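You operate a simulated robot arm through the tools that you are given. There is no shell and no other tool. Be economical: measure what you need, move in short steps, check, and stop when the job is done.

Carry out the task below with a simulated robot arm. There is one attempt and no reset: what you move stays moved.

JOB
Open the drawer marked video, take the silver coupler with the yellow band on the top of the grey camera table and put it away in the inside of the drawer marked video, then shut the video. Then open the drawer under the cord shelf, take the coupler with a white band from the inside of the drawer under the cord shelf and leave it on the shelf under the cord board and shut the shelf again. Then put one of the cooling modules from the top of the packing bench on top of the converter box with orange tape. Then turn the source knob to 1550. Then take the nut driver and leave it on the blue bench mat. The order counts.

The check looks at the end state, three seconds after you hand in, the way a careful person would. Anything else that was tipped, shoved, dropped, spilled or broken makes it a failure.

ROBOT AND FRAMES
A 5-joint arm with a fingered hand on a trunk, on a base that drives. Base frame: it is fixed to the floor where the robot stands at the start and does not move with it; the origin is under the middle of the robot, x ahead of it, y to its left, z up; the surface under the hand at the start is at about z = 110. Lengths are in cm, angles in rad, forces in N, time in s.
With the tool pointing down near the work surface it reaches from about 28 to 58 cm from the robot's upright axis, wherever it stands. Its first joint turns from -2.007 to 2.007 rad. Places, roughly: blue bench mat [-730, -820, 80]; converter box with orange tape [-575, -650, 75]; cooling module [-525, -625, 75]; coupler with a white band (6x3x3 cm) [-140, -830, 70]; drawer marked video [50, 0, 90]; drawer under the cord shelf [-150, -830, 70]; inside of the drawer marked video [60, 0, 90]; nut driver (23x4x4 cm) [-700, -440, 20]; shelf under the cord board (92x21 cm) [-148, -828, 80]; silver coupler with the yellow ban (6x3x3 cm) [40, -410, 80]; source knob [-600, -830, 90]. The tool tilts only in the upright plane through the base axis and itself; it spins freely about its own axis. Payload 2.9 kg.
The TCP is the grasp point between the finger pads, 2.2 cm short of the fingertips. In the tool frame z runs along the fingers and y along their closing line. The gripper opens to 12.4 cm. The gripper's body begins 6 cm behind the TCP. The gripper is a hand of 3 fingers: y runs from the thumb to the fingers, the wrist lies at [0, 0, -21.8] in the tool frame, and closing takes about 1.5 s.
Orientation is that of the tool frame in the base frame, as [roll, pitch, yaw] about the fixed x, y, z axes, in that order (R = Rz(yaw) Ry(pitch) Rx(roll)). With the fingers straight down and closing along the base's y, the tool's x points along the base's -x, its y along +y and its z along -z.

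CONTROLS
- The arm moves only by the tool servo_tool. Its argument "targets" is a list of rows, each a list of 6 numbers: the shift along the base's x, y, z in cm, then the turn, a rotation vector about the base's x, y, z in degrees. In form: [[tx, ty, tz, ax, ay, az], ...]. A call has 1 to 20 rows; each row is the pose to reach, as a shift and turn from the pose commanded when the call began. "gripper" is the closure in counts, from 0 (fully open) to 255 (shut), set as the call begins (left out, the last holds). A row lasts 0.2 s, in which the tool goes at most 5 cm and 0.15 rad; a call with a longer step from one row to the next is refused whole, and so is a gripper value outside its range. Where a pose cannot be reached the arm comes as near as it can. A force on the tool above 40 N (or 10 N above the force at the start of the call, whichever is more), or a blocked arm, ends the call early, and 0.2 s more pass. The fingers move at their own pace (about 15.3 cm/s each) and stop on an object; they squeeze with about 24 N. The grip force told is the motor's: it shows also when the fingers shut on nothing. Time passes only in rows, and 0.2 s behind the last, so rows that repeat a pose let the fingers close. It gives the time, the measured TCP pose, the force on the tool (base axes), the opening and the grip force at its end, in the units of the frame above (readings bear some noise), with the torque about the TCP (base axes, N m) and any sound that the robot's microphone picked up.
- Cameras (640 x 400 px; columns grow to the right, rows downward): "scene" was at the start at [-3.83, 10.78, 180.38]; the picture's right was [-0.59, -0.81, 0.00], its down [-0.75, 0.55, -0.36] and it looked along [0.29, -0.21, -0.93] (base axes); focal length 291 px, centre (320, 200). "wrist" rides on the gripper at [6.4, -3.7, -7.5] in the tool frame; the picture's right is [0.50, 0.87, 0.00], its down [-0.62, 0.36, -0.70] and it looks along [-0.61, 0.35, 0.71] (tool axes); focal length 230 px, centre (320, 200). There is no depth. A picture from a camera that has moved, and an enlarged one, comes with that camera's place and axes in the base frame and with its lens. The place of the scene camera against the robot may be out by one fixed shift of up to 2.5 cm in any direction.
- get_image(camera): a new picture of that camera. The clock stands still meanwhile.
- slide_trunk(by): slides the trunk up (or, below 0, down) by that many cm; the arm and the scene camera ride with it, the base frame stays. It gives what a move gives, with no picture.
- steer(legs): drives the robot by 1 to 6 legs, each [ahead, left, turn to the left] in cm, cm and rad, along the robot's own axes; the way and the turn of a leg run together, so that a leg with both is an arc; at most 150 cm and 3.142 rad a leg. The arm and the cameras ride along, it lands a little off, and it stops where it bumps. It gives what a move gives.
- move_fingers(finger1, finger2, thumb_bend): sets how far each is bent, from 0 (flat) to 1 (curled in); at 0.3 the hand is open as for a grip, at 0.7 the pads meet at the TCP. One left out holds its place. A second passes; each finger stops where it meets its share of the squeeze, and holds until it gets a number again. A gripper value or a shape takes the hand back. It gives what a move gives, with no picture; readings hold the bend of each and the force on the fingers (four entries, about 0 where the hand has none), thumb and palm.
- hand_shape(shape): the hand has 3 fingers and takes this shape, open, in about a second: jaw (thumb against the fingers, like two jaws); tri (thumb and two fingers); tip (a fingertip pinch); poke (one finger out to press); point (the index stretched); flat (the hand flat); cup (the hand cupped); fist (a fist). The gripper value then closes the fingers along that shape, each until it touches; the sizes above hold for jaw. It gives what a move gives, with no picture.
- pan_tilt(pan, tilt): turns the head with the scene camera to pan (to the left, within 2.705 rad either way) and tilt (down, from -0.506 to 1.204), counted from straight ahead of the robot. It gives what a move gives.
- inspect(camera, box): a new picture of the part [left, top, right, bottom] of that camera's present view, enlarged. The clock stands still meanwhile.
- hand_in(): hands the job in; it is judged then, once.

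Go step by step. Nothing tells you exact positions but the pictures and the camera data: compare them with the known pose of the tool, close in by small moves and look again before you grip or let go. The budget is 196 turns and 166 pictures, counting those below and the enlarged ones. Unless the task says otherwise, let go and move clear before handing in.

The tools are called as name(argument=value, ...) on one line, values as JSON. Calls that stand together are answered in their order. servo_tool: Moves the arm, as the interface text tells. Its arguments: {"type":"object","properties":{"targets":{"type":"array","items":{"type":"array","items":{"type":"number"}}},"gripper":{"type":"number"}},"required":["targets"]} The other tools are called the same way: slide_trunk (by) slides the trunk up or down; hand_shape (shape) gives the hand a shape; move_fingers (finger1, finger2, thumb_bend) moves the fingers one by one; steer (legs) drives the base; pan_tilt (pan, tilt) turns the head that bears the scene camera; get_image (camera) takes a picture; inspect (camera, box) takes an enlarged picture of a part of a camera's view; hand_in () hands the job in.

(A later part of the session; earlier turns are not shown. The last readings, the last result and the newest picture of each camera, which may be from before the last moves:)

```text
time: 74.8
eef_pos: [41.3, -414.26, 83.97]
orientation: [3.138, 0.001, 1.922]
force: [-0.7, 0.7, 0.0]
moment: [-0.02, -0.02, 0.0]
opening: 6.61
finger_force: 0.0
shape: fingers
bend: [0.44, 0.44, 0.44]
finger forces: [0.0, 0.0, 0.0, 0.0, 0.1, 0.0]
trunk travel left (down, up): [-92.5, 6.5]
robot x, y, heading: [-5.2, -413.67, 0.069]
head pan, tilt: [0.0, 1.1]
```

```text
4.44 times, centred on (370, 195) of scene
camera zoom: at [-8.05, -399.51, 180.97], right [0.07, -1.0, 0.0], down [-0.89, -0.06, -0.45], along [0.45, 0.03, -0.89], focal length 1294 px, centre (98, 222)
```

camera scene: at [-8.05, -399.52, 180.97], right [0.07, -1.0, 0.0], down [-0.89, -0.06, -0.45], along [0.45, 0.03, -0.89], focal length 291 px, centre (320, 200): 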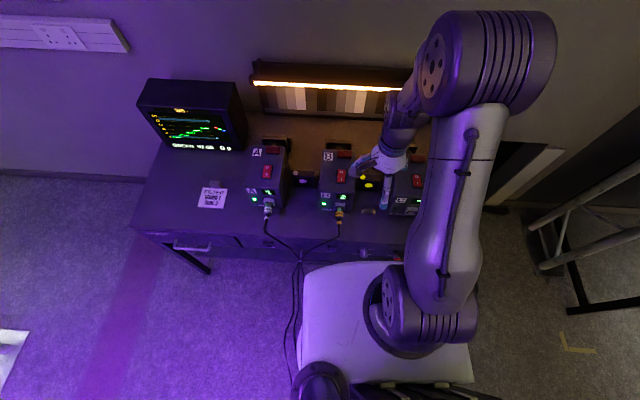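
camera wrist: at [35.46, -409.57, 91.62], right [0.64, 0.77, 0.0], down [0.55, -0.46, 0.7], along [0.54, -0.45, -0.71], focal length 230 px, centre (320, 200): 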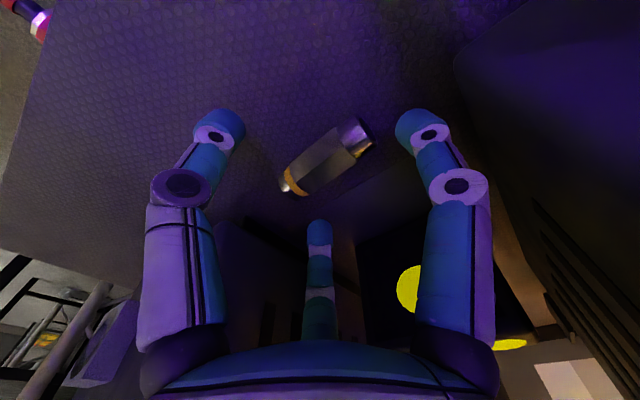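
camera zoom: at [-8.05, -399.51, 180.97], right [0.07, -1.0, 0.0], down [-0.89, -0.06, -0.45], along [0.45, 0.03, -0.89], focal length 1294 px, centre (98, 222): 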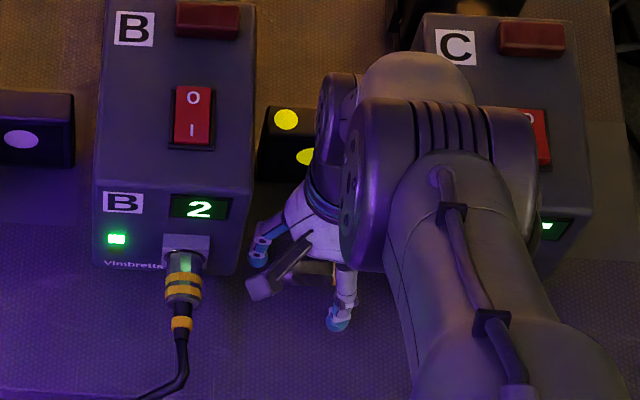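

Coupler with its yellow band sits under the TCP. I descend the last bit and close.

servo_tool(targets=[[0.3, -0.1, -1.2, 0, 0, 0], [0.3, -0.1, -2.4, 0, 0, 0], [0.3, -0.1, -2.4, 0, 0, 0]])

get_image(camera="wrist")

```text
time: 75.8
eef_pos: [40.98, -414.41, 82.77]
orientation: [3.131, 0.004, 1.922]
force: [0.8, 1.3, 24.6]
moment: [-0.03, 0.89, 0.02]
opening: 6.75
finger_force: 12.1
shape: fingers
bend: [0.44, 0.44, 0.44]
finger forces: [5.5, 0.0, 0.0, 0.1, 19.0, 0.0]
out of reach, approached as far as the arm can: row 1, 2, 3
trunk travel left (down, up): [-92.5, 6.5]
robot x, y, heading: [-5.05, -413.91, 0.067]
head pan, tilt: [0.0, 1.1]
stopped in row 3: the force on the tool passed its limit at 41 N (the readings are from after the stop); the commanded pose is now the measured one
```

```text
130 pictures are left
camera wrist: at [35.17, -409.65, 90.23], right [0.64, 0.77, 0.01], down [0.54, -0.46, 0.71], along [0.55, -0.45, -0.71], focal length 230 px, centre (320, 200)
```

wrist: 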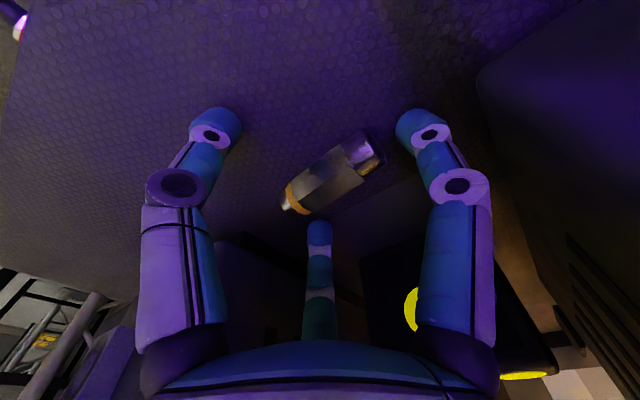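

Fingertips touched the table, so the tabletop is at about z 80. I raise slightly, centre and close.

servo_tool(targets=[[0.2, 0.3, 0.6, 0, 0, 0], [0.2, 0.3, 0.6, 0, 0, 0]])

move_fingers(finger1=0.7, finger2=0.7, thumb_bend=0.7)

get_image(camera="wrist")

```text
time: 76.3
eef_pos: [41.1, -414.18, 83.11]
orientation: [3.138, 0.003, 1.922]
force: [0.4, 0.3, 0.4]
moment: [-0.01, 0.0, 0.01]
opening: 6.66
finger_force: 0.0
shape: fingers
bend: [0.44, 0.44, 0.44]
finger forces: [0.1, 0.1, 0.0, 0.1, 0.0, 0.1]
trunk travel left (down, up): [-92.5, 6.5]
robot x, y, heading: [-4.91, -413.51, 0.065]
head pan, tilt: [0.0, 1.1]
```

```text
time: 77.3
eef_pos: [41.02, -414.19, 83.16]
orientation: [3.134, 0.002, 1.921]
force: [-0.7, -0.5, 0.0]
moment: [-0.01, 0.0, -0.01]
opening: 1.43
finger_force: 8.2
shape: fingers
bend: [0.63, 0.62, 0.65]
finger forces: [4.6, 5.0, 0.1, 0.0, 6.2, 0.0]
trunk travel left (down, up): [-92.5, 6.5]
robot x, y, heading: [-5.08, -413.23, 0.066]
head pan, tilt: [0.0, 1.1]
```

```text
129 pictures are left
camera wrist: at [35.35, -409.44, 90.66], right [0.64, 0.77, 0.0], down [0.54, -0.46, 0.71], along [0.54, -0.45, -0.71], focal length 230 px, centre (320, 200)
```

wrist: 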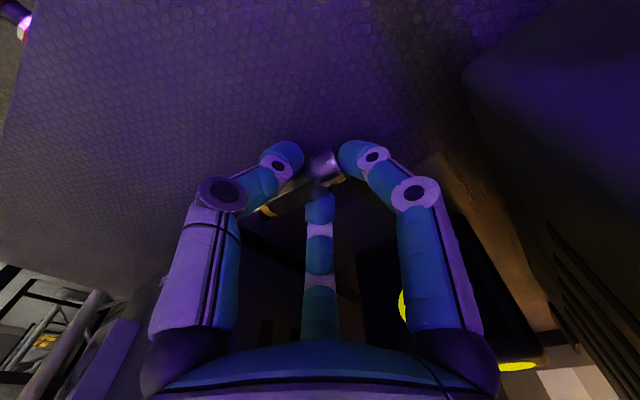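

The coupler is held. I firm up the grip and lift.

servo_tool(targets=[[0, 0, 0, 0, 0, 0], [0, 0, 0, 0, 0, 0], [0, 0, 0, 0, 0, 0], [0, 0, 0, 0, 0, 0], [0, 0, 0, 0, 0, 0], [0, 0, 3, 0, 0, 0], [0, 0, 6, 0, 0, 0], [0, 0, 10, 0, 0, 0], [0, 0, 14.5, 0, 0, 0], [0, 0, 19, 0, 0, 0], [0, 0, 23, 0, 0, 0], [0, 0, 27, 0, 0, 0], [0, 0, 31, 0, 0, 0], [0, 0, 35, 0, 0, 0], [0, 0, 39, 0, 0, 0]], gripper=255)

get_image(camera="wrist")

get_image(camera="scene")

```text
time: 80.5
eef_pos: [40.85, -414.09, 122.06]
orientation: [3.134, 0.003, 1.92]
force: [0.5, 0.7, -0.7]
moment: [0.04, -0.02, -0.02]
opening: 0.5
finger_force: 23.5
shape: jaw
bend: [0.71, 0.63, 0.7]
finger forces: [20.8, 24.7, 0.0, 0.1, 24.1, 0.1]
trunk travel left (down, up): [-92.5, 6.5]
robot x, y, heading: [-5.33, -413.55, 0.064]
head pan, tilt: [0.0, 1.1]
```

```text
128 pictures are left
camera wrist: at [35.15, -409.32, 129.55], right [0.64, 0.77, 0.0], down [0.54, -0.46, 0.71], along [0.54, -0.45, -0.71], focal length 230 px, centre (320, 200)
```

wrist: 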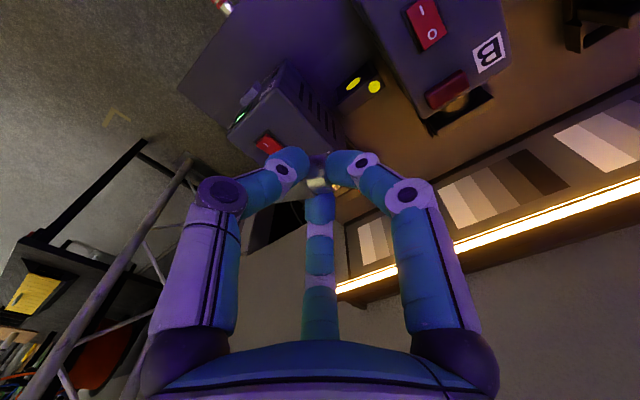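

```text
127 pictures are left
camera scene: at [-8.19, -399.51, 180.96], right [0.07, -1.0, 0.0], down [-0.89, -0.06, -0.45], along [0.45, 0.03, -0.89], focal length 291 px, centre (320, 200)
```

scene: 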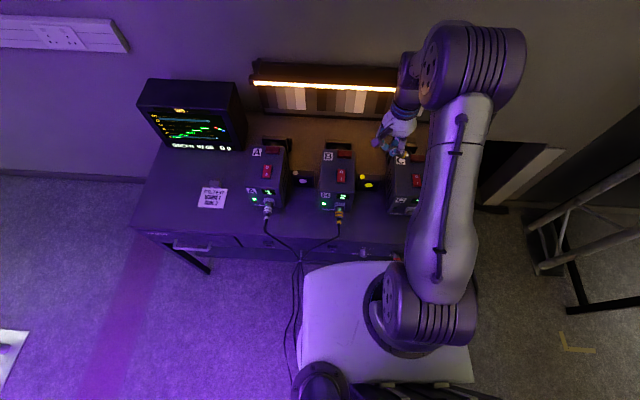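

Coupler is held. I retract the arm a little and drive back the way I came.

servo_tool(targets=[[-4, 0, 0, 0, 0, 0], [-8, 0, 0, 0, 0, 0], [-9, 0, 0, 0, 0, 0]])

steer(legs=[[-13, 0, -0.065], [0, 115, 0], [0, 0, -1.571], [-45, 48, 0], [-145, 0, 0]])

```text
time: 81.3
eef_pos: [32.01, -414.28, 122.05]
orientation: [3.136, 0.002, 1.92]
force: [0.2, 0.1, -0.7]
moment: [0.02, 0.03, 0.0]
opening: 0.5
finger_force: 23.8
shape: jaw
bend: [0.71, 0.63, 0.7]
finger forces: [20.3, 25.1, 0.1, 0.1, 24.7, 0.0]
trunk travel left (down, up): [-92.5, 6.5]
robot x, y, heading: [-5.26, -413.54, 0.065]
head pan, tilt: [0.0, 1.1]
```

```text
time: 102.0
eef_pos: [29.95, -147.16, 121.85]
orientation: [3.137, 0.002, 0.269]
force: [-0.1, 0.2, 0.6]
moment: [-0.01, -0.02, 0.0]
opening: 0.52
finger_force: 24.4
shape: jaw
bend: [0.71, 0.63, 0.7]
finger forces: [20.9, 24.6, 0.0, 0.1, 23.5, 0.0]
trunk travel left (down, up): [-92.5, 6.5]
robot x, y, heading: [33.5, -110.35, -1.584]
head pan, tilt: [0.0, 1.1]
```

steer(legs=[[-50, -63, 0], [-60, -26, 0], [0, 0, 1.584], [20, 0, 0]])

get_image(camera="scene")

get_image(camera="wrist")

```text
time: 114.6
eef_pos: [4.45, -1.49, 122.07]
orientation: [3.135, 0.005, 1.861]
force: [0.2, 0.6, -1.1]
moment: [-0.03, 0.01, -0.01]
opening: 0.51
finger_force: 23.6
shape: jaw
bend: [0.71, 0.63, 0.7]
finger forces: [21.3, 24.2, 0.0, 0.0, 22.5, 0.0]
trunk travel left (down, up): [-92.5, 6.5]
robot x, y, heading: [-32.08, 1.15, 0.006]
head pan, tilt: [0.0, 1.1]
```

```text
126 pictures are left
camera scene: at [-34.52, 15.55, 180.97], right [0.01, -1.0, 0.0], down [-0.89, 0.0, -0.45], along [0.45, 0.0, -0.89], focal length 291 px, centre (320, 200)
```

scene: 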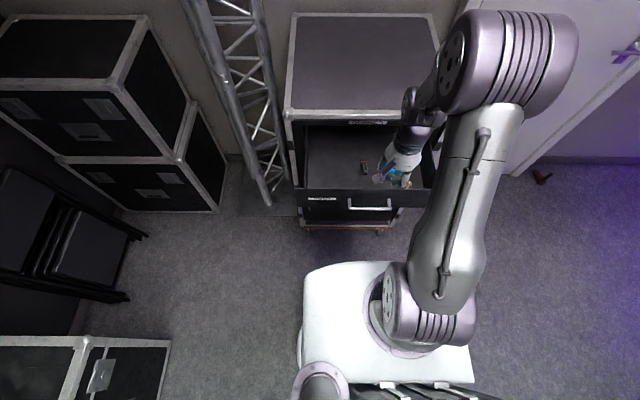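

```text
125 pictures are left
camera wrist: at [-0.89, 3.63, 129.59], right [0.69, 0.73, 0.0], down [0.51, -0.49, 0.71], along [0.51, -0.48, -0.71], focal length 230 px, centre (320, 200)
```

wrist: 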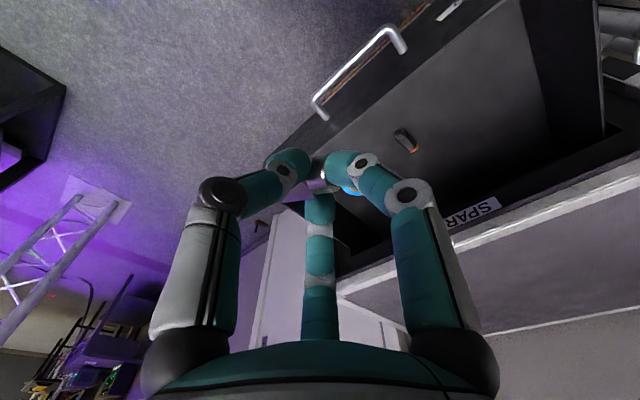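

I move the coupler over the empty left part of the drawer and lower it partway.

servo_tool(targets=[[4, 2.5, 0, 0, 0, 0], [8, 5, 0, 0, 0, 0], [12, 7.5, 0, 0, 0, 0], [15.5, 10, 0, 0, 0, 0], [15.5, 10, -4.5, 0, 0, 0], [15.5, 10, -9, 0, 0, 0], [15.5, 10, -13.5, 0, 0, 0], [15.5, 10, -18, 0, 0, 0], [15.5, 10, -18, 0, 0, 0]])

get_image(camera="scene")

get_image(camera="wrist")

```text
time: 116.6
eef_pos: [20.31, 8.8, 103.89]
orientation: [3.135, 0.001, 1.861]
force: [0.0, -0.3, -0.5]
moment: [0.0, 0.01, 0.01]
opening: 0.49
finger_force: 24.7
shape: jaw
bend: [0.71, 0.63, 0.7]
finger forces: [18.4, 26.6, 0.1, 0.0, 22.7, 0.0]
trunk travel left (down, up): [-92.5, 6.5]
robot x, y, heading: [-32.16, 1.18, 0.009]
head pan, tilt: [0.0, 1.1]
```

```text
124 pictures are left
camera scene: at [-34.4, 15.56, 180.97], right [0.01, -1.0, 0.0], down [-0.89, 0.0, -0.45], along [0.45, 0.0, -0.89], focal length 291 px, centre (320, 200)
```

scene: 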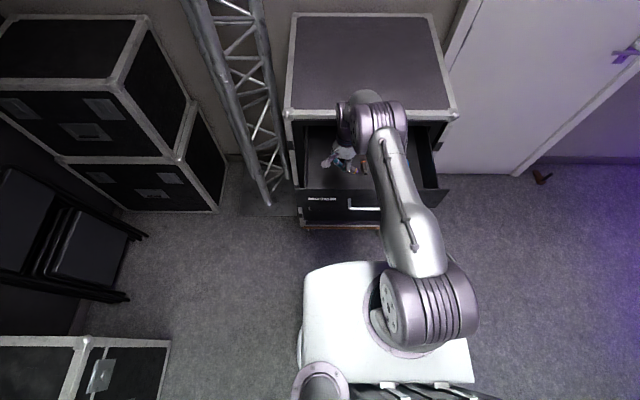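

```text
123 pictures are left
camera wrist: at [14.87, 13.84, 111.42], right [0.69, 0.73, 0.01], down [0.51, -0.49, 0.7], along [0.51, -0.48, -0.71], focal length 230 px, centre (320, 200)
```

wrist: 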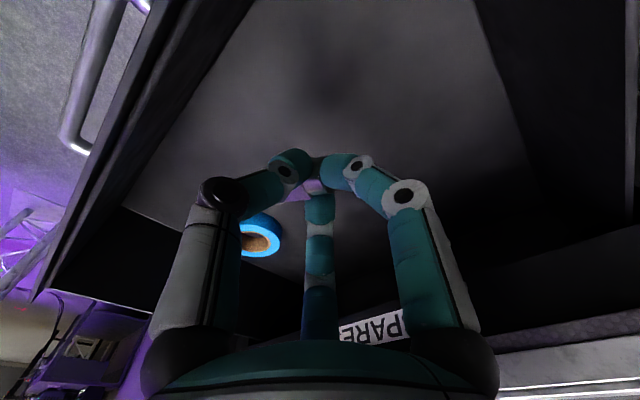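

servo_tool(targets=[[2.5, 0, 0, 0, 0, 0], [2.5, 0, -3, 0, 0, 0], [2.5, 0, -6, 0, 0, 0], [2.5, 0, -8, 0, 0, 0], [2.5, 0, -9, 0, 0, 0], [2.5, 0, -10, 0, 0, 0], [2.5, 0, -11, 0, 0, 0], [2.5, 0, -12, 0, 0, 0]])

get_image(camera="wrist")

inspect(camera="scene", box=[280, 90, 470, 230])

```text
time: 118.4
eef_pos: [20.33, 8.2, 93.25]
orientation: [3.133, 0.001, 1.86]
force: [0.9, 1.7, 4.1]
moment: [-0.18, 0.04, -0.02]
opening: 0.45
finger_force: 23.8
shape: jaw
bend: [0.73, 0.64, 0.7]
finger forces: [18.6, 22.1, 0.0, 0.0, 27.5, 0.0]
out of reach, approached as far as the arm can: row 3, 4, 5, 6, 7, 8
trunk travel left (down, up): [-92.5, 6.5]
robot x, y, heading: [-32.08, 1.39, 0.007]
head pan, tilt: [0.0, 1.1]
```

```text
122 pictures are left
camera wrist: at [14.88, 13.37, 100.75], right [0.69, 0.73, 0.0], down [0.51, -0.49, 0.7], along [0.51, -0.48, -0.71], focal length 230 px, centre (320, 200)
```

wrist: 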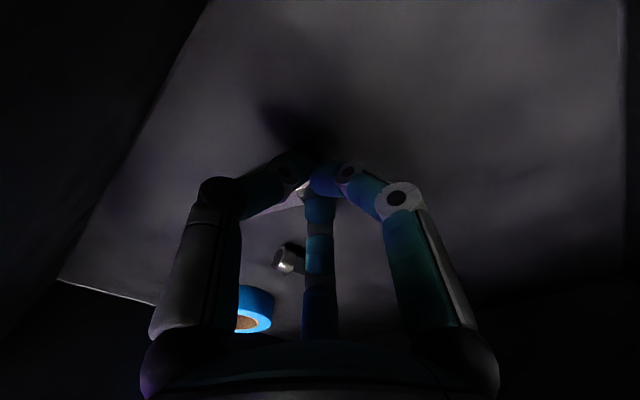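

```text
2.86 times, centred on (375, 160) of scene
camera zoom: at [-34.36, 15.59, 180.97], right [0.01, -1.0, 0.0], down [-0.89, 0.0, -0.45], along [0.45, 0.0, -0.89], focal length 832 px, centre (163, 314)
```

zoom: 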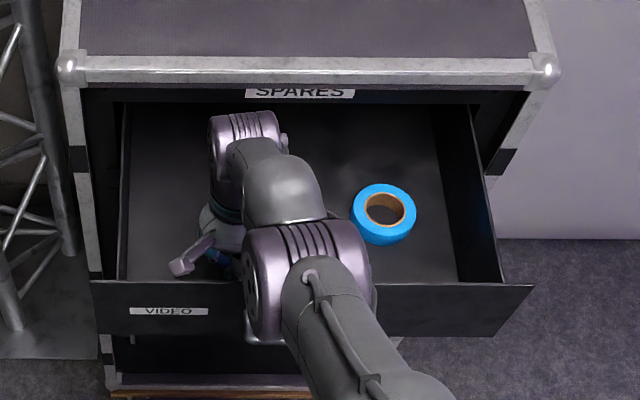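

I lower the trunk slightly to feel for the drawer floor.

slide_trunk(by=-1)

```text
time: 119.0
eef_pos: [20.15, 8.3, 92.62]
orientation: [3.129, 0.004, 1.861]
force: [-0.3, 3.2, 34.2]
moment: [-0.34, 0.14, -0.03]
opening: 0.58
finger_force: 24.0
shape: jaw
bend: [0.73, 0.64, 0.7]
finger forces: [22.1, 32.0, 0.0, 0.0, 39.9, 0.0]
trunk travel left (down, up): [-91.5, 7.5]
robot x, y, heading: [-32.6, 1.52, 0.007]
head pan, tilt: [0.0, 1.1]
```

Firm floor contact. I ease up slightly and release.

slide_trunk(by=0.8)

move_fingers(finger1=0.45, finger2=0.45, thumb_bend=0.45)

get_image(camera="wrist")

```text
time: 119.6
eef_pos: [20.08, 8.2, 93.0]
orientation: [3.137, -0.001, 1.859]
force: [0.3, -0.4, 0.8]
moment: [-0.11, 0.05, -0.08]
opening: 0.51
finger_force: 24.3
shape: jaw
bend: [0.73, 0.64, 0.7]
finger forces: [16.9, 32.5, 0.0, 0.0, 29.1, 0.0]
trunk travel left (down, up): [-92.3, 6.7]
robot x, y, heading: [-32.38, 1.49, 0.007]
head pan, tilt: [0.0, 1.1]
```

```text
time: 120.6
eef_pos: [20.29, 8.26, 92.82]
orientation: [3.134, 0.003, 1.859]
force: [0.3, -0.4, -0.3]
moment: [-0.01, 0.01, -0.03]
opening: 6.28
finger_force: 0.0
shape: fingers
bend: [0.45, 0.45, 0.45]
finger forces: [0.0, 0.1, 0.0, 0.0, 0.0, 0.0]
trunk travel left (down, up): [-92.3, 6.7]
robot x, y, heading: [-32.27, 1.2, 0.003]
head pan, tilt: [0.0, 1.1]
```

```text
120 pictures are left
camera wrist: at [14.91, 13.34, 100.56], right [0.69, 0.73, 0.01], down [0.51, -0.49, 0.7], along [0.51, -0.48, -0.71], focal length 230 px, centre (320, 200)
```

wrist: 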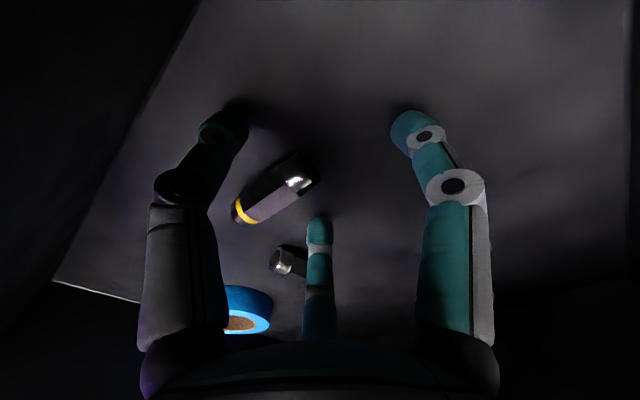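

The coupler lies in the drawer. I raise and retract, then back off to grip the handle again.

servo_tool(targets=[[0, 0, 4, 0, 0, 0], [0, 0, 8, 0, 0, 0], [0, 0, 12.5, 0, 0, 0], [0, 0, 17, 0, 0, 0], [0, 0, 21.5, 0, 0, 0], [0, 0, 26, 0, 0, 0], [-4, -2, 29, 0, 0, -6], [-8, -4, 29, 0, 0, -12], [-12, -6, 29, 0, 0, -16.6], [-15, -8, 29, 0, 0, -16.6]])

steer(legs=[[-36, -1, 0]])

servo_tool(targets=[[2, 0, 0, 0, -8, 0], [4, 0, 0, 0, -16, 0], [6, 0, -1, 0, -24, 0], [8, 0, -2, 0, -32, 0], [10, 0, -4, 0, -40, 0], [12, 0, -6, 0, -48, 0], [14, 0, -8, 0, -56, 0], [16, 0, -11, 0, -64, 0], [18, 0, -14, 0, -72, 0], [20, 0, -18, 0, -80, 0], [22, 0, -22, 0, -85, 0], [22, 0, -26, 0, -90, 0], [22, 0, -26, 0, -90, 0]], gripper=0)

get_image(camera="scene")

get_image(camera="wrist")

```text
refused: row 7 steps farther than a row can; nothing moved
```

```text
time: 121.8
eef_pos: [12.77, 8.01, 93.94]
orientation: [3.083, 0.007, 1.835]
force: [4.7, -2.1, 3.3]
moment: [0.38, 0.63, -0.15]
opening: 6.34
finger_force: 0.1
shape: fingers
bend: [0.45, 0.45, 0.45]
finger forces: [0.1, 0.1, 0.1, 0.0, 0.1, 0.1]
trunk travel left (down, up): [-92.3, 6.7]
robot x, y, heading: [-41.04, 1.21, 0.005]
head pan, tilt: [0.0, 1.1]
stopped in leg 1: the force on the tool passed its limit at 135 N (the readings are from after the stop); the commanded pose is now the measured one
```

```text
time: 122.5
eef_pos: [18.28, 7.12, 94.14]
orientation: [2.757, 0.062, 1.833]
force: [-2.2, 3.5, 22.7]
moment: [-0.25, 1.87, -0.35]
opening: 12.38
finger_force: 0.1
shape: jaw
bend: [0.3, 0.3, 0.21]
finger forces: [0.0, 0.1, 0.1, 0.0, 23.5, 0.1]
out of reach, approached as far as the arm can: row 1, 2, 3
trunk travel left (down, up): [-92.3, 6.7]
robot x, y, heading: [-41.65, 0.94, 0.006]
head pan, tilt: [0.0, 1.1]
stopped in row 3: the force on the tool passed its limit at 53 N (the readings are from after the stop); the commanded pose is now the measured one
```

```text
119 pictures are left
camera scene: at [-44.17, 15.21, 180.8], right [0.01, -1.0, 0.0], down [-0.89, -0.01, -0.46], along [0.46, 0.0, -0.89], focal length 291 px, centre (320, 200)
```

scene: 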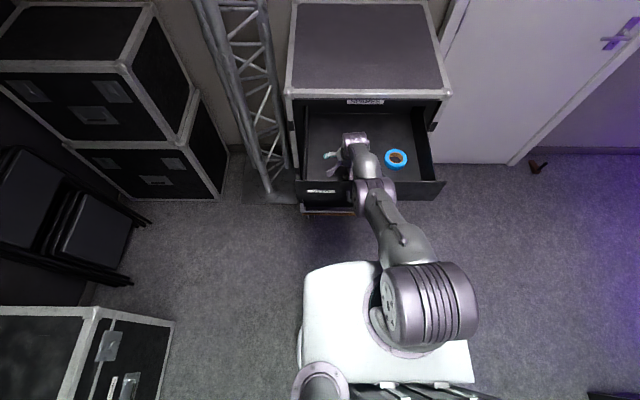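

```text
118 pictures are left
camera wrist: at [10.58, 11.98, 99.41], right [0.64, 0.71, 0.29], down [0.21, -0.53, 0.82], along [0.74, -0.46, -0.49], focal length 230 px, centre (320, 200)
```

wrist: 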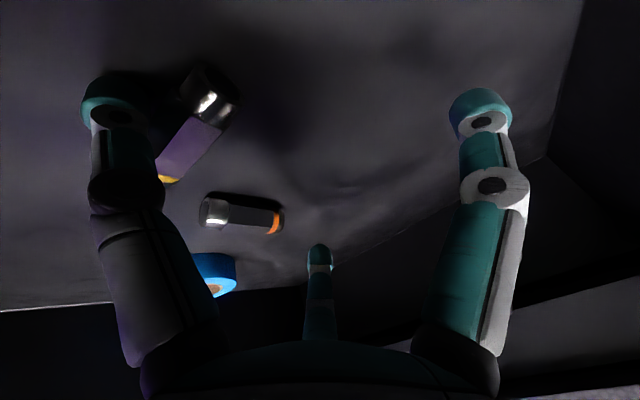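

My raise was refused and the following moves nudged the drawer front; things inside look intact. I now raise the hand straight up carefully.

servo_tool(targets=[[0, 0, 3, 0, 0, 0], [0, 0, 6, 0, 0, 0], [0, 0, 10, 0, 0, 0], [0, 0, 14, 0, 0, 0], [0, 0, 18, 0, 0, 0], [0, 0, 22, 0, 0, 0], [0, 0, 25, 0, 0, 0]])

get_image(camera="scene")

```text
time: 124.1
eef_pos: [24.34, 7.71, 117.43]
orientation: [2.768, 0.06, 1.834]
force: [0.1, -0.4, -0.6]
moment: [-0.02, -0.03, -0.04]
opening: 12.39
finger_force: 0.0
shape: jaw
bend: [0.3, 0.3, 0.3]
finger forces: [0.0, 0.1, 0.0, 0.1, 0.0, 0.0]
out of reach, approached as far as the arm can: row 1, 2, 3, 4, 5, 6, 7
trunk travel left (down, up): [-92.3, 6.7]
robot x, y, heading: [-41.44, 0.81, 0.003]
head pan, tilt: [0.0, 1.1]
```

```text
117 pictures are left
camera scene: at [-43.56, 15.26, 180.77], right [0.01, -1.0, 0.0], down [-0.89, -0.01, -0.45], along [0.45, 0.0, -0.89], focal length 291 px, centre (320, 200)
```

scene: 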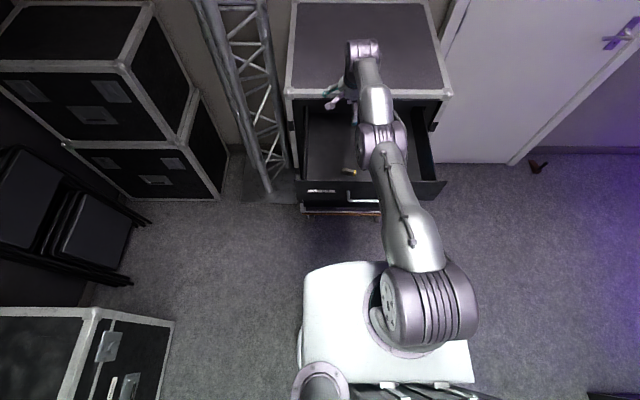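

steer(legs=[[-26, -1, 0]])

get_image(camera="scene")

```text
time: 126.0
eef_pos: [-1.77, 6.42, 117.33]
orientation: [2.77, 0.06, 1.832]
force: [-0.5, 1.0, 0.0]
moment: [0.03, -0.01, 0.0]
opening: 12.42
finger_force: 0.1
shape: jaw
bend: [0.3, 0.3, 0.3]
finger forces: [0.0, 0.0, 0.0, 0.0, 0.0, 0.1]
trunk travel left (down, up): [-92.3, 6.7]
robot x, y, heading: [-68.11, 0.17, 0.003]
head pan, tilt: [0.0, 1.1]
```

```text
116 pictures are left
camera scene: at [-69.64, 14.16, 180.77], right [0.0, -1.0, 0.0], down [-0.89, 0.0, -0.45], along [0.45, 0.0, -0.89], focal length 291 px, centre (320, 200)
```

scene: 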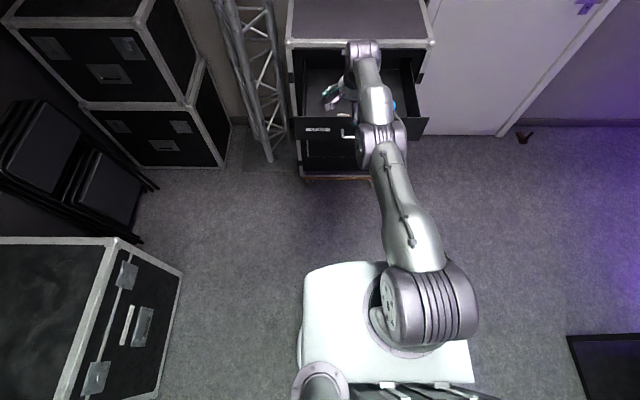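

servo_tool(targets=[[-2, -1.5, 0, 0, 0, -7.5], [-4, -3, 0, 0, 0, -15], [-6, -5, 0, 0, 0, -15], [-6, -6.2, 0, 0, 0, -15]])

```text
time: 127.0
eef_pos: [-1.6, -0.77, 117.17]
orientation: [2.769, 0.011, 1.588]
force: [0.3, 0.4, -0.1]
moment: [0.0, 0.01, 0.04]
opening: 12.4
finger_force: 0.1
shape: jaw
bend: [0.3, 0.3, 0.3]
finger forces: [0.1, 0.0, 0.1, 0.0, 0.0, 0.0]
out of reach, approached as far as the arm can: row 1, 2, 3, 4
trunk travel left (down, up): [-92.3, 6.7]
robot x, y, heading: [-67.58, -0.12, 0.003]
head pan, tilt: [0.0, 1.1]
```

servo_tool(targets=[[0, 1, -2, 0, -8, 0], [0, 1, -4.5, 0, -16, 0], [0, 1, -7, 0, -24, 0], [0, 1, -10, 0, -32, 0], [-1, 1, -13, 0, -40, 0], [-2, 1, -16, 0, -48, 0], [-3, 1, -19, 0, -56, 0], [-3, 1, -21, 0, -64, 0], [-3, 1, -21, 0, -69, 0], [-3, 1, -21, 0, -69, 0]])

pan_tilt(pan=-0.1, tilt=0.9)

get_image(camera="wrist")

get_image(camera="scene")

```text
time: 129.2
eef_pos: [-6.25, 0.22, 98.14]
orientation: [1.564, 0.023, 1.571]
force: [1.0, -0.2, -0.9]
moment: [0.0, 0.0, 0.0]
opening: 12.41
finger_force: 0.1
shape: jaw
bend: [0.3, 0.3, 0.3]
finger forces: [0.0, 0.0, 0.1, 0.1, 0.0, 0.0]
out of reach, approached as far as the arm can: row 1, 2, 3, 4, 5, 6, 7, 8, 9, 10
trunk travel left (down, up): [-92.3, 6.7]
robot x, y, heading: [-67.76, 0.1, 0.003]
head pan, tilt: [0.0, 1.1]
```

```text
time: 129.9
eef_pos: [-6.16, 0.24, 98.18]
orientation: [1.564, 0.024, 1.574]
force: [1.3, 0.1, 0.3]
moment: [0.0, 0.02, 0.0]
opening: 12.4
finger_force: 0.1
shape: jaw
bend: [0.3, 0.3, 0.3]
finger forces: [0.0, 0.0, 0.1, 0.1, 0.1, 0.1]
trunk travel left (down, up): [-92.3, 6.7]
robot x, y, heading: [-67.94, 0.35, 0.005]
head pan, tilt: [-0.099, 0.901]
```

```text
115 pictures are left
camera wrist: at [-13.67, 6.51, 94.39], right [-0.01, 0.52, 0.85], down [-0.7, -0.61, 0.37], along [0.71, -0.6, 0.37], focal length 230 px, centre (320, 200)
```

wrist: 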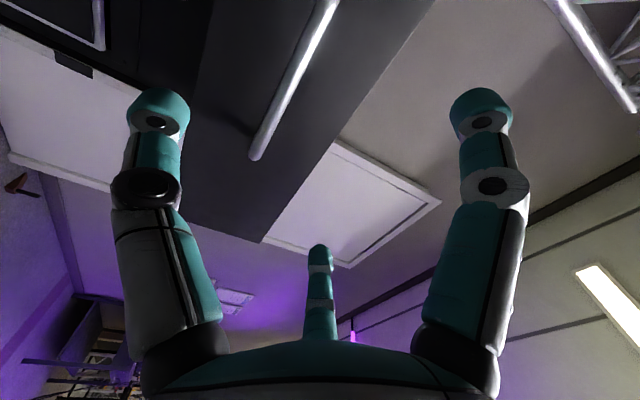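

```text
114 pictures are left
camera scene: at [-68.59, 13.41, 182.15], right [-0.1, -1.0, 0.0], down [-0.78, 0.07, -0.62], along [0.62, -0.06, -0.78], focal length 291 px, centre (320, 200)
```

scene: 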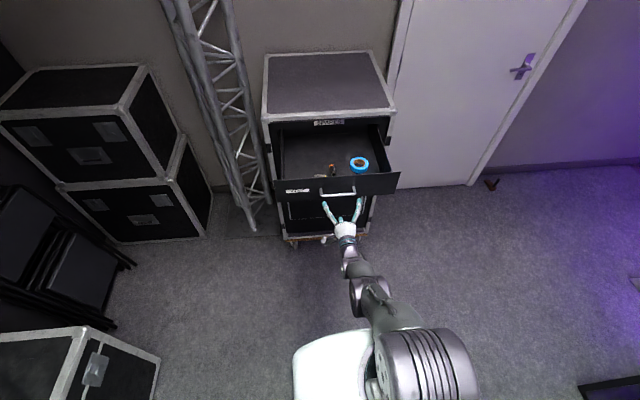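

The handle bar is now at about x 2.6, z 95.6. I lower the trunk 2.3 cm and approach.

slide_trunk(by=-2.3)

steer(legs=[[6, 0, 0]])

get_image(camera="wrist")

inspect(camera="scene", box=[250, 100, 420, 260])

```text
time: 130.6
eef_pos: [-6.26, 0.39, 95.92]
orientation: [1.564, 0.023, 1.572]
force: [0.5, 0.0, -0.7]
moment: [0.02, -0.02, -0.03]
opening: 12.38
finger_force: 0.0
shape: jaw
bend: [0.3, 0.3, 0.3]
finger forces: [0.0, 0.0, 0.0, 0.0, 0.0, 0.0]
trunk travel left (down, up): [-90.0, 9.0]
robot x, y, heading: [-67.74, 0.14, 0.004]
head pan, tilt: [-0.099, 0.901]
```

```text
time: 131.6
eef_pos: [-0.42, 0.2, 95.92]
orientation: [1.562, 0.022, 1.576]
force: [0.5, -0.3, 1.5]
moment: [-0.02, -0.02, -0.01]
opening: 12.39
finger_force: 0.0
shape: jaw
bend: [0.3, 0.3, 0.3]
finger forces: [0.0, 0.0, 0.1, 0.0, 0.1, 0.0]
trunk travel left (down, up): [-90.0, 9.0]
robot x, y, heading: [-61.52, -0.23, 0.008]
head pan, tilt: [-0.099, 0.901]
```

```text
113 pictures are left
camera wrist: at [-7.84, 6.56, 92.1], right [-0.01, 0.52, 0.85], down [-0.7, -0.61, 0.37], along [0.71, -0.6, 0.37], focal length 230 px, centre (320, 200)
```

wrist: 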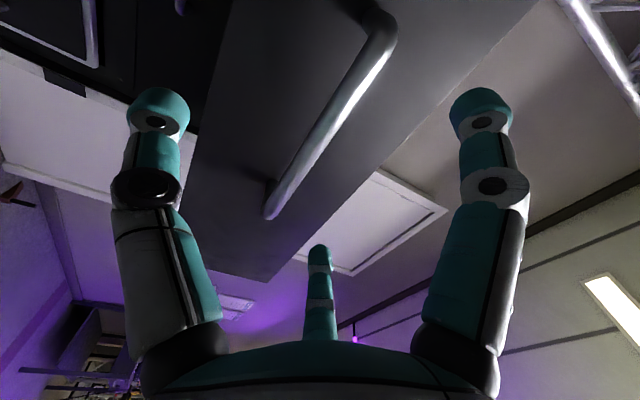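

```text
2.50 times, centred on (335, 180) of scene
camera zoom: at [-62.79, 13.42, 179.86], right [-0.1, -1.0, 0.0], down [-0.78, 0.07, -0.62], along [0.62, -0.06, -0.78], focal length 728 px, centre (282, 250)
```

zoom: 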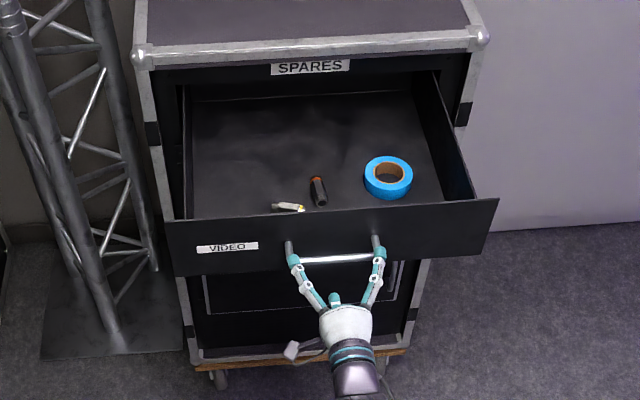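

steer(legs=[[3, 0, 0]])

servo_tool(targets=[[0, 0, 0, 0, 0, 0], [0, 0, 0, 0, 0, 0], [0, 0, 0, 0, 0, 0], [0, 0, 0, 0, 0, 0], [0, 0, 0, 0, 0, 0], [0, 0, 0, 0, 0, 0], [0, 0, 0, 0, 0, 0], [0, 0, 0, 0, 0, 0]], gripper=255)

inspect(camera="scene", box=[250, 100, 420, 260])

```text
time: 132.4
eef_pos: [2.41, 0.28, 96.08]
orientation: [1.562, 0.023, 1.573]
force: [0.6, -0.8, -0.1]
moment: [0.0, 0.0, -0.01]
opening: 12.37
finger_force: 0.1
shape: jaw
bend: [0.3, 0.3, 0.3]
finger forces: [0.0, 0.0, 0.0, 0.0, 0.1, 0.0]
trunk travel left (down, up): [-90.0, 9.0]
robot x, y, heading: [-59.19, -0.15, 0.008]
head pan, tilt: [-0.099, 0.901]
```

```text
time: 134.2
eef_pos: [2.53, 0.33, 95.89]
orientation: [1.564, 0.023, 1.574]
force: [1.4, 0.3, 1.3]
moment: [0.01, -0.01, -0.01]
opening: 0.63
finger_force: 24.0
shape: jaw
bend: [0.71, 0.71, 0.72]
finger forces: [0.1, 0.0, 0.0, 0.0, 18.4, 0.0]
trunk travel left (down, up): [-90.0, 9.0]
robot x, y, heading: [-58.41, -0.1, 0.009]
head pan, tilt: [-0.099, 0.901]
```

```text
2.50 times, centred on (335, 180) of scene
camera zoom: at [-59.79, 13.43, 179.85], right [-0.09, -1.0, 0.0], down [-0.78, 0.07, -0.62], along [0.62, -0.06, -0.78], focal length 728 px, centre (282, 250)
```

zoom: 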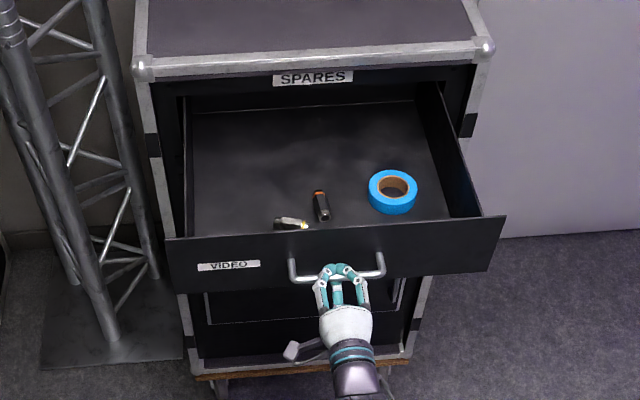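

Gripped; I push the drawer in by driving ahead.

steer(legs=[[27, 0, 0]])

steer(legs=[[5, 0, 0]])

inspect(camera="scene", box=[250, 120, 420, 280])

```text
time: 136.1
eef_pos: [29.29, 0.62, 95.81]
orientation: [1.567, 0.023, 1.577]
force: [-0.3, 0.5, -0.4]
moment: [0.0, 0.03, -0.02]
opening: 0.6
finger_force: 23.7
shape: jaw
bend: [0.72, 0.72, 0.73]
finger forces: [0.0, 0.0, 0.1, 0.0, 0.0, 0.0]
trunk travel left (down, up): [-90.0, 9.0]
robot x, y, heading: [-32.49, 0.0, 0.007]
head pan, tilt: [-0.099, 0.901]
```

```text
time: 137.2
eef_pos: [34.38, 0.66, 95.64]
orientation: [1.567, 0.024, 1.575]
force: [0.0, -0.5, 0.3]
moment: [0.01, 0.03, 0.03]
opening: 0.66
finger_force: 23.9
shape: jaw
bend: [0.72, 0.72, 0.72]
finger forces: [0.0, 0.0, 0.0, 0.0, 0.0, 0.1]
trunk travel left (down, up): [-90.0, 9.0]
robot x, y, heading: [-27.42, 0.54, 0.006]
head pan, tilt: [-0.099, 0.901]
stopped in leg 1: the force on the tool passed its limit at 46 N (the readings are from after the stop); the commanded pose is now the measured one
```

```text
2.50 times, centred on (335, 200) of scene
camera zoom: at [-27.87, 13.65, 179.85], right [-0.09, -1.0, 0.0], down [-0.78, 0.07, -0.62], along [0.62, -0.06, -0.78], focal length 728 px, centre (282, 200)
```

zoom: 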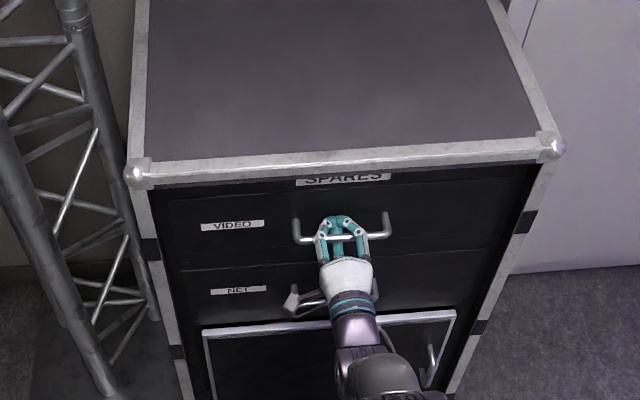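

The drawer is shut. I let go and back off.

servo_tool(targets=[[0, 0, 0, 0, 0, 0], [0, 0, 0, 0, 0, 0], [0, 0, 0, 0, 0, 0], [0, 0, 0, 0, 0, 0], [0, 0, 0, 0, 0, 0], [0, 0, 0, 0, 0, 0], [0, 0, 0, 0, 0, 0], [0, 0, 0, 0, 0, 0]], gripper=0)

steer(legs=[[-35, 0, 0]])

inspect(camera="scene", box=[220, 50, 440, 260])

```text
time: 139.0
eef_pos: [34.21, 0.63, 95.74]
orientation: [1.565, 0.023, 1.576]
force: [-0.6, -0.2, -0.5]
moment: [0.01, 0.01, 0.02]
opening: 12.38
finger_force: 0.0
shape: jaw
bend: [0.3, 0.3, 0.3]
finger forces: [0.0, 0.0, 0.0, 0.0, 0.0, 0.0]
trunk travel left (down, up): [-90.0, 9.0]
robot x, y, heading: [-27.49, 0.15, 0.007]
head pan, tilt: [-0.099, 0.901]
```

```text
time: 141.3
eef_pos: [-1.01, 0.45, 95.77]
orientation: [1.564, 0.024, 1.576]
force: [-0.2, 0.0, 0.3]
moment: [0.01, 0.01, 0.01]
opening: 12.4
finger_force: 0.1
shape: jaw
bend: [0.3, 0.3, 0.3]
finger forces: [0.1, 0.0, 0.0, 0.0, 0.0, 0.0]
trunk travel left (down, up): [-90.0, 9.0]
robot x, y, heading: [-62.35, 0.14, 0.006]
head pan, tilt: [-0.099, 0.901]
```

```text
1.90 times, centred on (330, 155) of scene
camera zoom: at [-63.3, 13.41, 179.85], right [-0.09, -1.0, 0.0], down [-0.78, 0.07, -0.62], along [0.62, -0.06, -0.78], focal length 554 px, centre (301, 286)
```

zoom: 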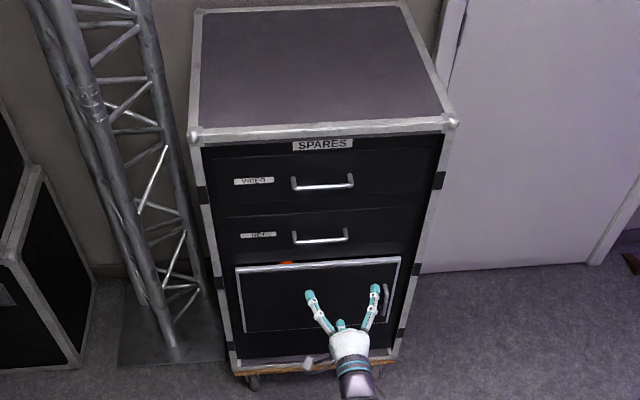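

Video is shut. Next the cord shelf at [-150,-830]. I fold the arm down-pointing and drive back down the corridor.

servo_tool(targets=[[-1, 0, 2, 0, 8, 0], [-2, 0, 4, 0, 16, 0], [-4, 0, 6, 0, 24, 0], [-6, 0, 9, 0, 32, 0], [-8, 0, 12, 0, 40, 0], [-10, 0, 15, 0, 48, 0], [-12, 0, 18, 0, 56, 0], [-14, 0, 20, 0, 64, 0], [-17, 0, 22, 0, 72, 0], [-20, 0, 24, 0, 80, 0], [-23, 0, 25, 0, 85, 0], [-25, 0, 26, 0, 89, 0]])

steer(legs=[[0, 0, -1.577], [60, 32, 0], [50, 60, 0], [145, 0, 0], [45, -48, 0]])

pan_tilt(pan=-0.2, tilt=0.5)

get_image(camera="scene")

```text
time: 144.1
eef_pos: [-27.58, 0.17, 99.39]
orientation: [-2.798, -0.007, 1.593]
force: [-0.4, 0.0, -0.6]
moment: [0.02, 0.0, 0.0]
opening: 12.4
finger_force: 0.0
shape: jaw
bend: [0.3, 0.3, 0.3]
finger forces: [0.1, 0.0, 0.1, 0.1, 0.0, 0.1]
out of reach, approached as far as the arm can: row 1, 2, 3, 4, 5, 6, 7, 8, 9, 10
trunk travel left (down, up): [-90.0, 9.0]
robot x, y, heading: [-62.23, -0.03, 0.007]
head pan, tilt: [-0.099, 0.901]
stopped in row 12: the arm was blocked; the commanded pose is now the measured one
```

```text
time: 165.5
eef_pos: [-18.35, -333.98, 99.21]
orientation: [-2.795, -0.008, 0.009]
force: [-1.0, 0.0, -0.3]
moment: [0.0, 0.01, 0.02]
opening: 12.38
finger_force: 0.0
shape: jaw
bend: [0.3, 0.3, 0.3]
finger forces: [0.0, 0.1, 0.0, 0.0, 0.0, 0.1]
trunk travel left (down, up): [-90.0, 9.0]
robot x, y, heading: [-18.13, -299.11, -1.577]
head pan, tilt: [-0.099, 0.901]
```

```text
time: 166.3
eef_pos: [-18.32, -334.13, 99.25]
orientation: [-2.792, -0.008, 0.009]
force: [0.4, 0.1, 0.2]
moment: [-0.03, 0.0, -0.01]
opening: 12.4
finger_force: 0.0
shape: jaw
bend: [0.3, 0.3, 0.3]
finger forces: [0.1, 0.0, 0.0, 0.1, 0.0, 0.0]
trunk travel left (down, up): [-90.0, 9.0]
robot x, y, heading: [-18.01, -298.8, -1.578]
head pan, tilt: [-0.201, 0.499]
```

```text
108 pictures are left
camera scene: at [-7.67, -302.46, 183.23], right [-0.98, 0.21, 0.0], down [0.1, 0.47, -0.88], along [-0.18, -0.86, -0.48], focal length 291 px, centre (320, 200)
```

scene: 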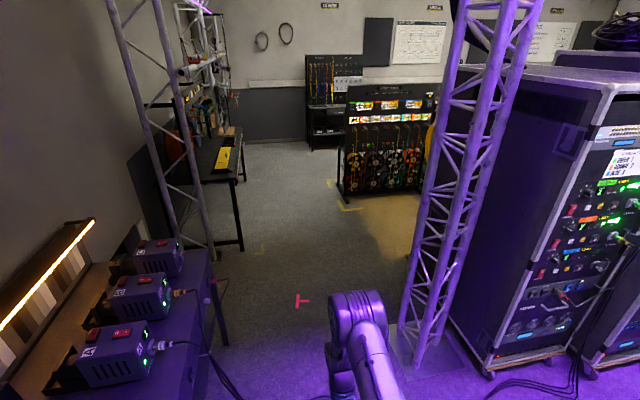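

steer(legs=[[150, -10, 0.007], [150, 0, 0], [95, 0, 0]])

pan_tilt(pan=-0.6, tilt=0.65)

get_image(camera="scene")

```text
refused: leg 1 is longer than a leg can be; nothing moved
```

```text
time: 167.2
eef_pos: [-18.26, -334.27, 99.3]
orientation: [-2.796, -0.008, 0.009]
force: [-0.3, 0.6, 0.6]
moment: [-0.01, -0.01, 0.01]
opening: 12.42
finger_force: 0.0
shape: jaw
bend: [0.3, 0.3, 0.3]
finger forces: [0.0, 0.0, 0.1, 0.0, 0.1, 0.1]
trunk travel left (down, up): [-90.0, 9.0]
robot x, y, heading: [-18.56, -298.92, -1.578]
head pan, tilt: [-0.6, 0.649]
```

```text
107 pictures are left
camera scene: at [-10.76, -300.71, 181.91], right [-0.82, 0.57, 0.0], down [0.34, 0.5, -0.8], along [-0.45, -0.65, -0.6], focal length 291 px, centre (320, 200)
```

scene: 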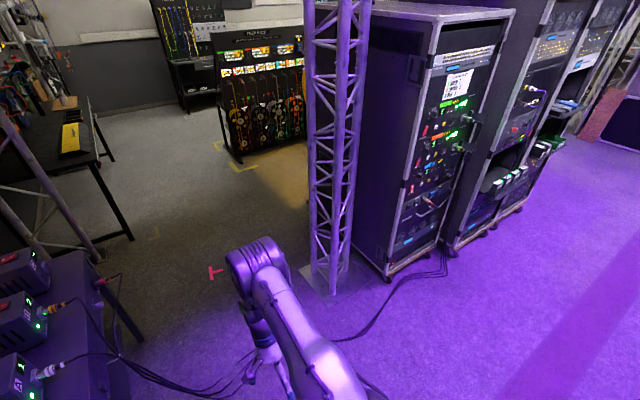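

steer(legs=[[148, -10, 0.007], [148, 0, 0], [100, 0, 0]])

get_image(camera="scene")

```text
time: 186.3
eef_pos: [-29.54, -731.74, 99.2]
orientation: [-2.794, -0.008, 0.007]
force: [0.5, -0.4, -0.2]
moment: [0.02, -0.01, 0.0]
opening: 12.39
finger_force: 0.1
shape: jaw
bend: [0.3, 0.3, 0.3]
finger forces: [0.0, 0.0, 0.0, 0.0, 0.0, 0.0]
trunk travel left (down, up): [-90.0, 9.0]
robot x, y, heading: [-29.4, -696.91, -1.576]
head pan, tilt: [-0.6, 0.649]
```

```text
106 pictures are left
camera scene: at [-21.98, -698.24, 181.9], right [-0.82, 0.57, 0.0], down [0.34, 0.5, -0.8], along [-0.45, -0.65, -0.6], focal length 291 px, centre (320, 200)
```

scene: 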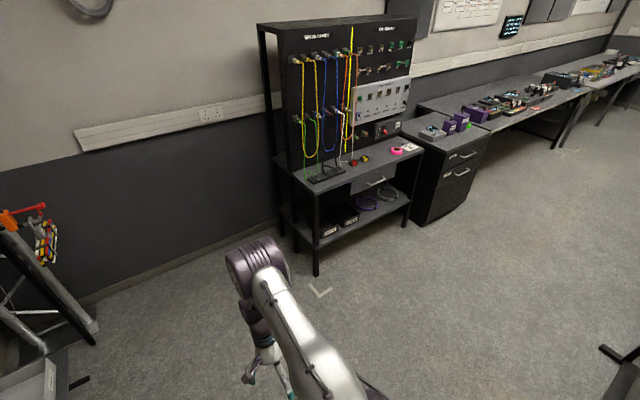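

The cord shelf's drawer handle is at about [-149, -815, 70]. I drive to stand in front of it.

steer(legs=[[28, -119, 0.005]])

pan_tilt(pan=0, tilt=0.8)

get_image(camera="scene")

```text
time: 192.4
eef_pos: [-145.27, -759.41, 99.22]
orientation: [-2.794, -0.006, 0.017]
force: [-0.9, 0.3, 0.6]
moment: [-0.01, 0.0, 0.02]
opening: 12.4
finger_force: 0.1
shape: jaw
bend: [0.3, 0.3, 0.3]
finger forces: [0.0, 0.0, 0.1, 0.0, 0.1, 0.0]
trunk travel left (down, up): [-90.0, 9.0]
robot x, y, heading: [-145.42, -724.34, -1.574]
head pan, tilt: [-0.6, 0.649]
```

```text
time: 193.4
eef_pos: [-145.21, -759.44, 99.37]
orientation: [-2.795, -0.009, 0.018]
force: [-0.3, -0.7, 0.1]
moment: [0.01, -0.03, 0.03]
opening: 12.43
finger_force: 0.1
shape: jaw
bend: [0.3, 0.3, 0.3]
finger forces: [0.0, 0.0, 0.0, 0.0, 0.0, 0.0]
trunk travel left (down, up): [-90.0, 9.0]
robot x, y, heading: [-145.02, -723.82, -1.569]
head pan, tilt: [0.0, 0.799]
```

```text
105 pictures are left
camera scene: at [-133.04, -726.8, 180.65], right [-1.0, 0.0, 0.0], down [0.0, 0.72, -0.7], along [0.0, -0.7, -0.72], focal length 291 px, centre (320, 200)
```

scene: 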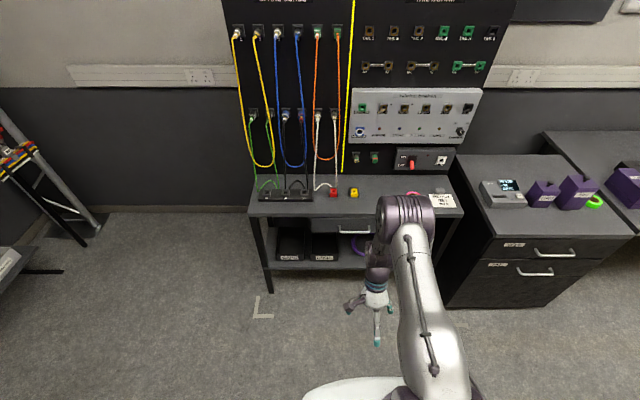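

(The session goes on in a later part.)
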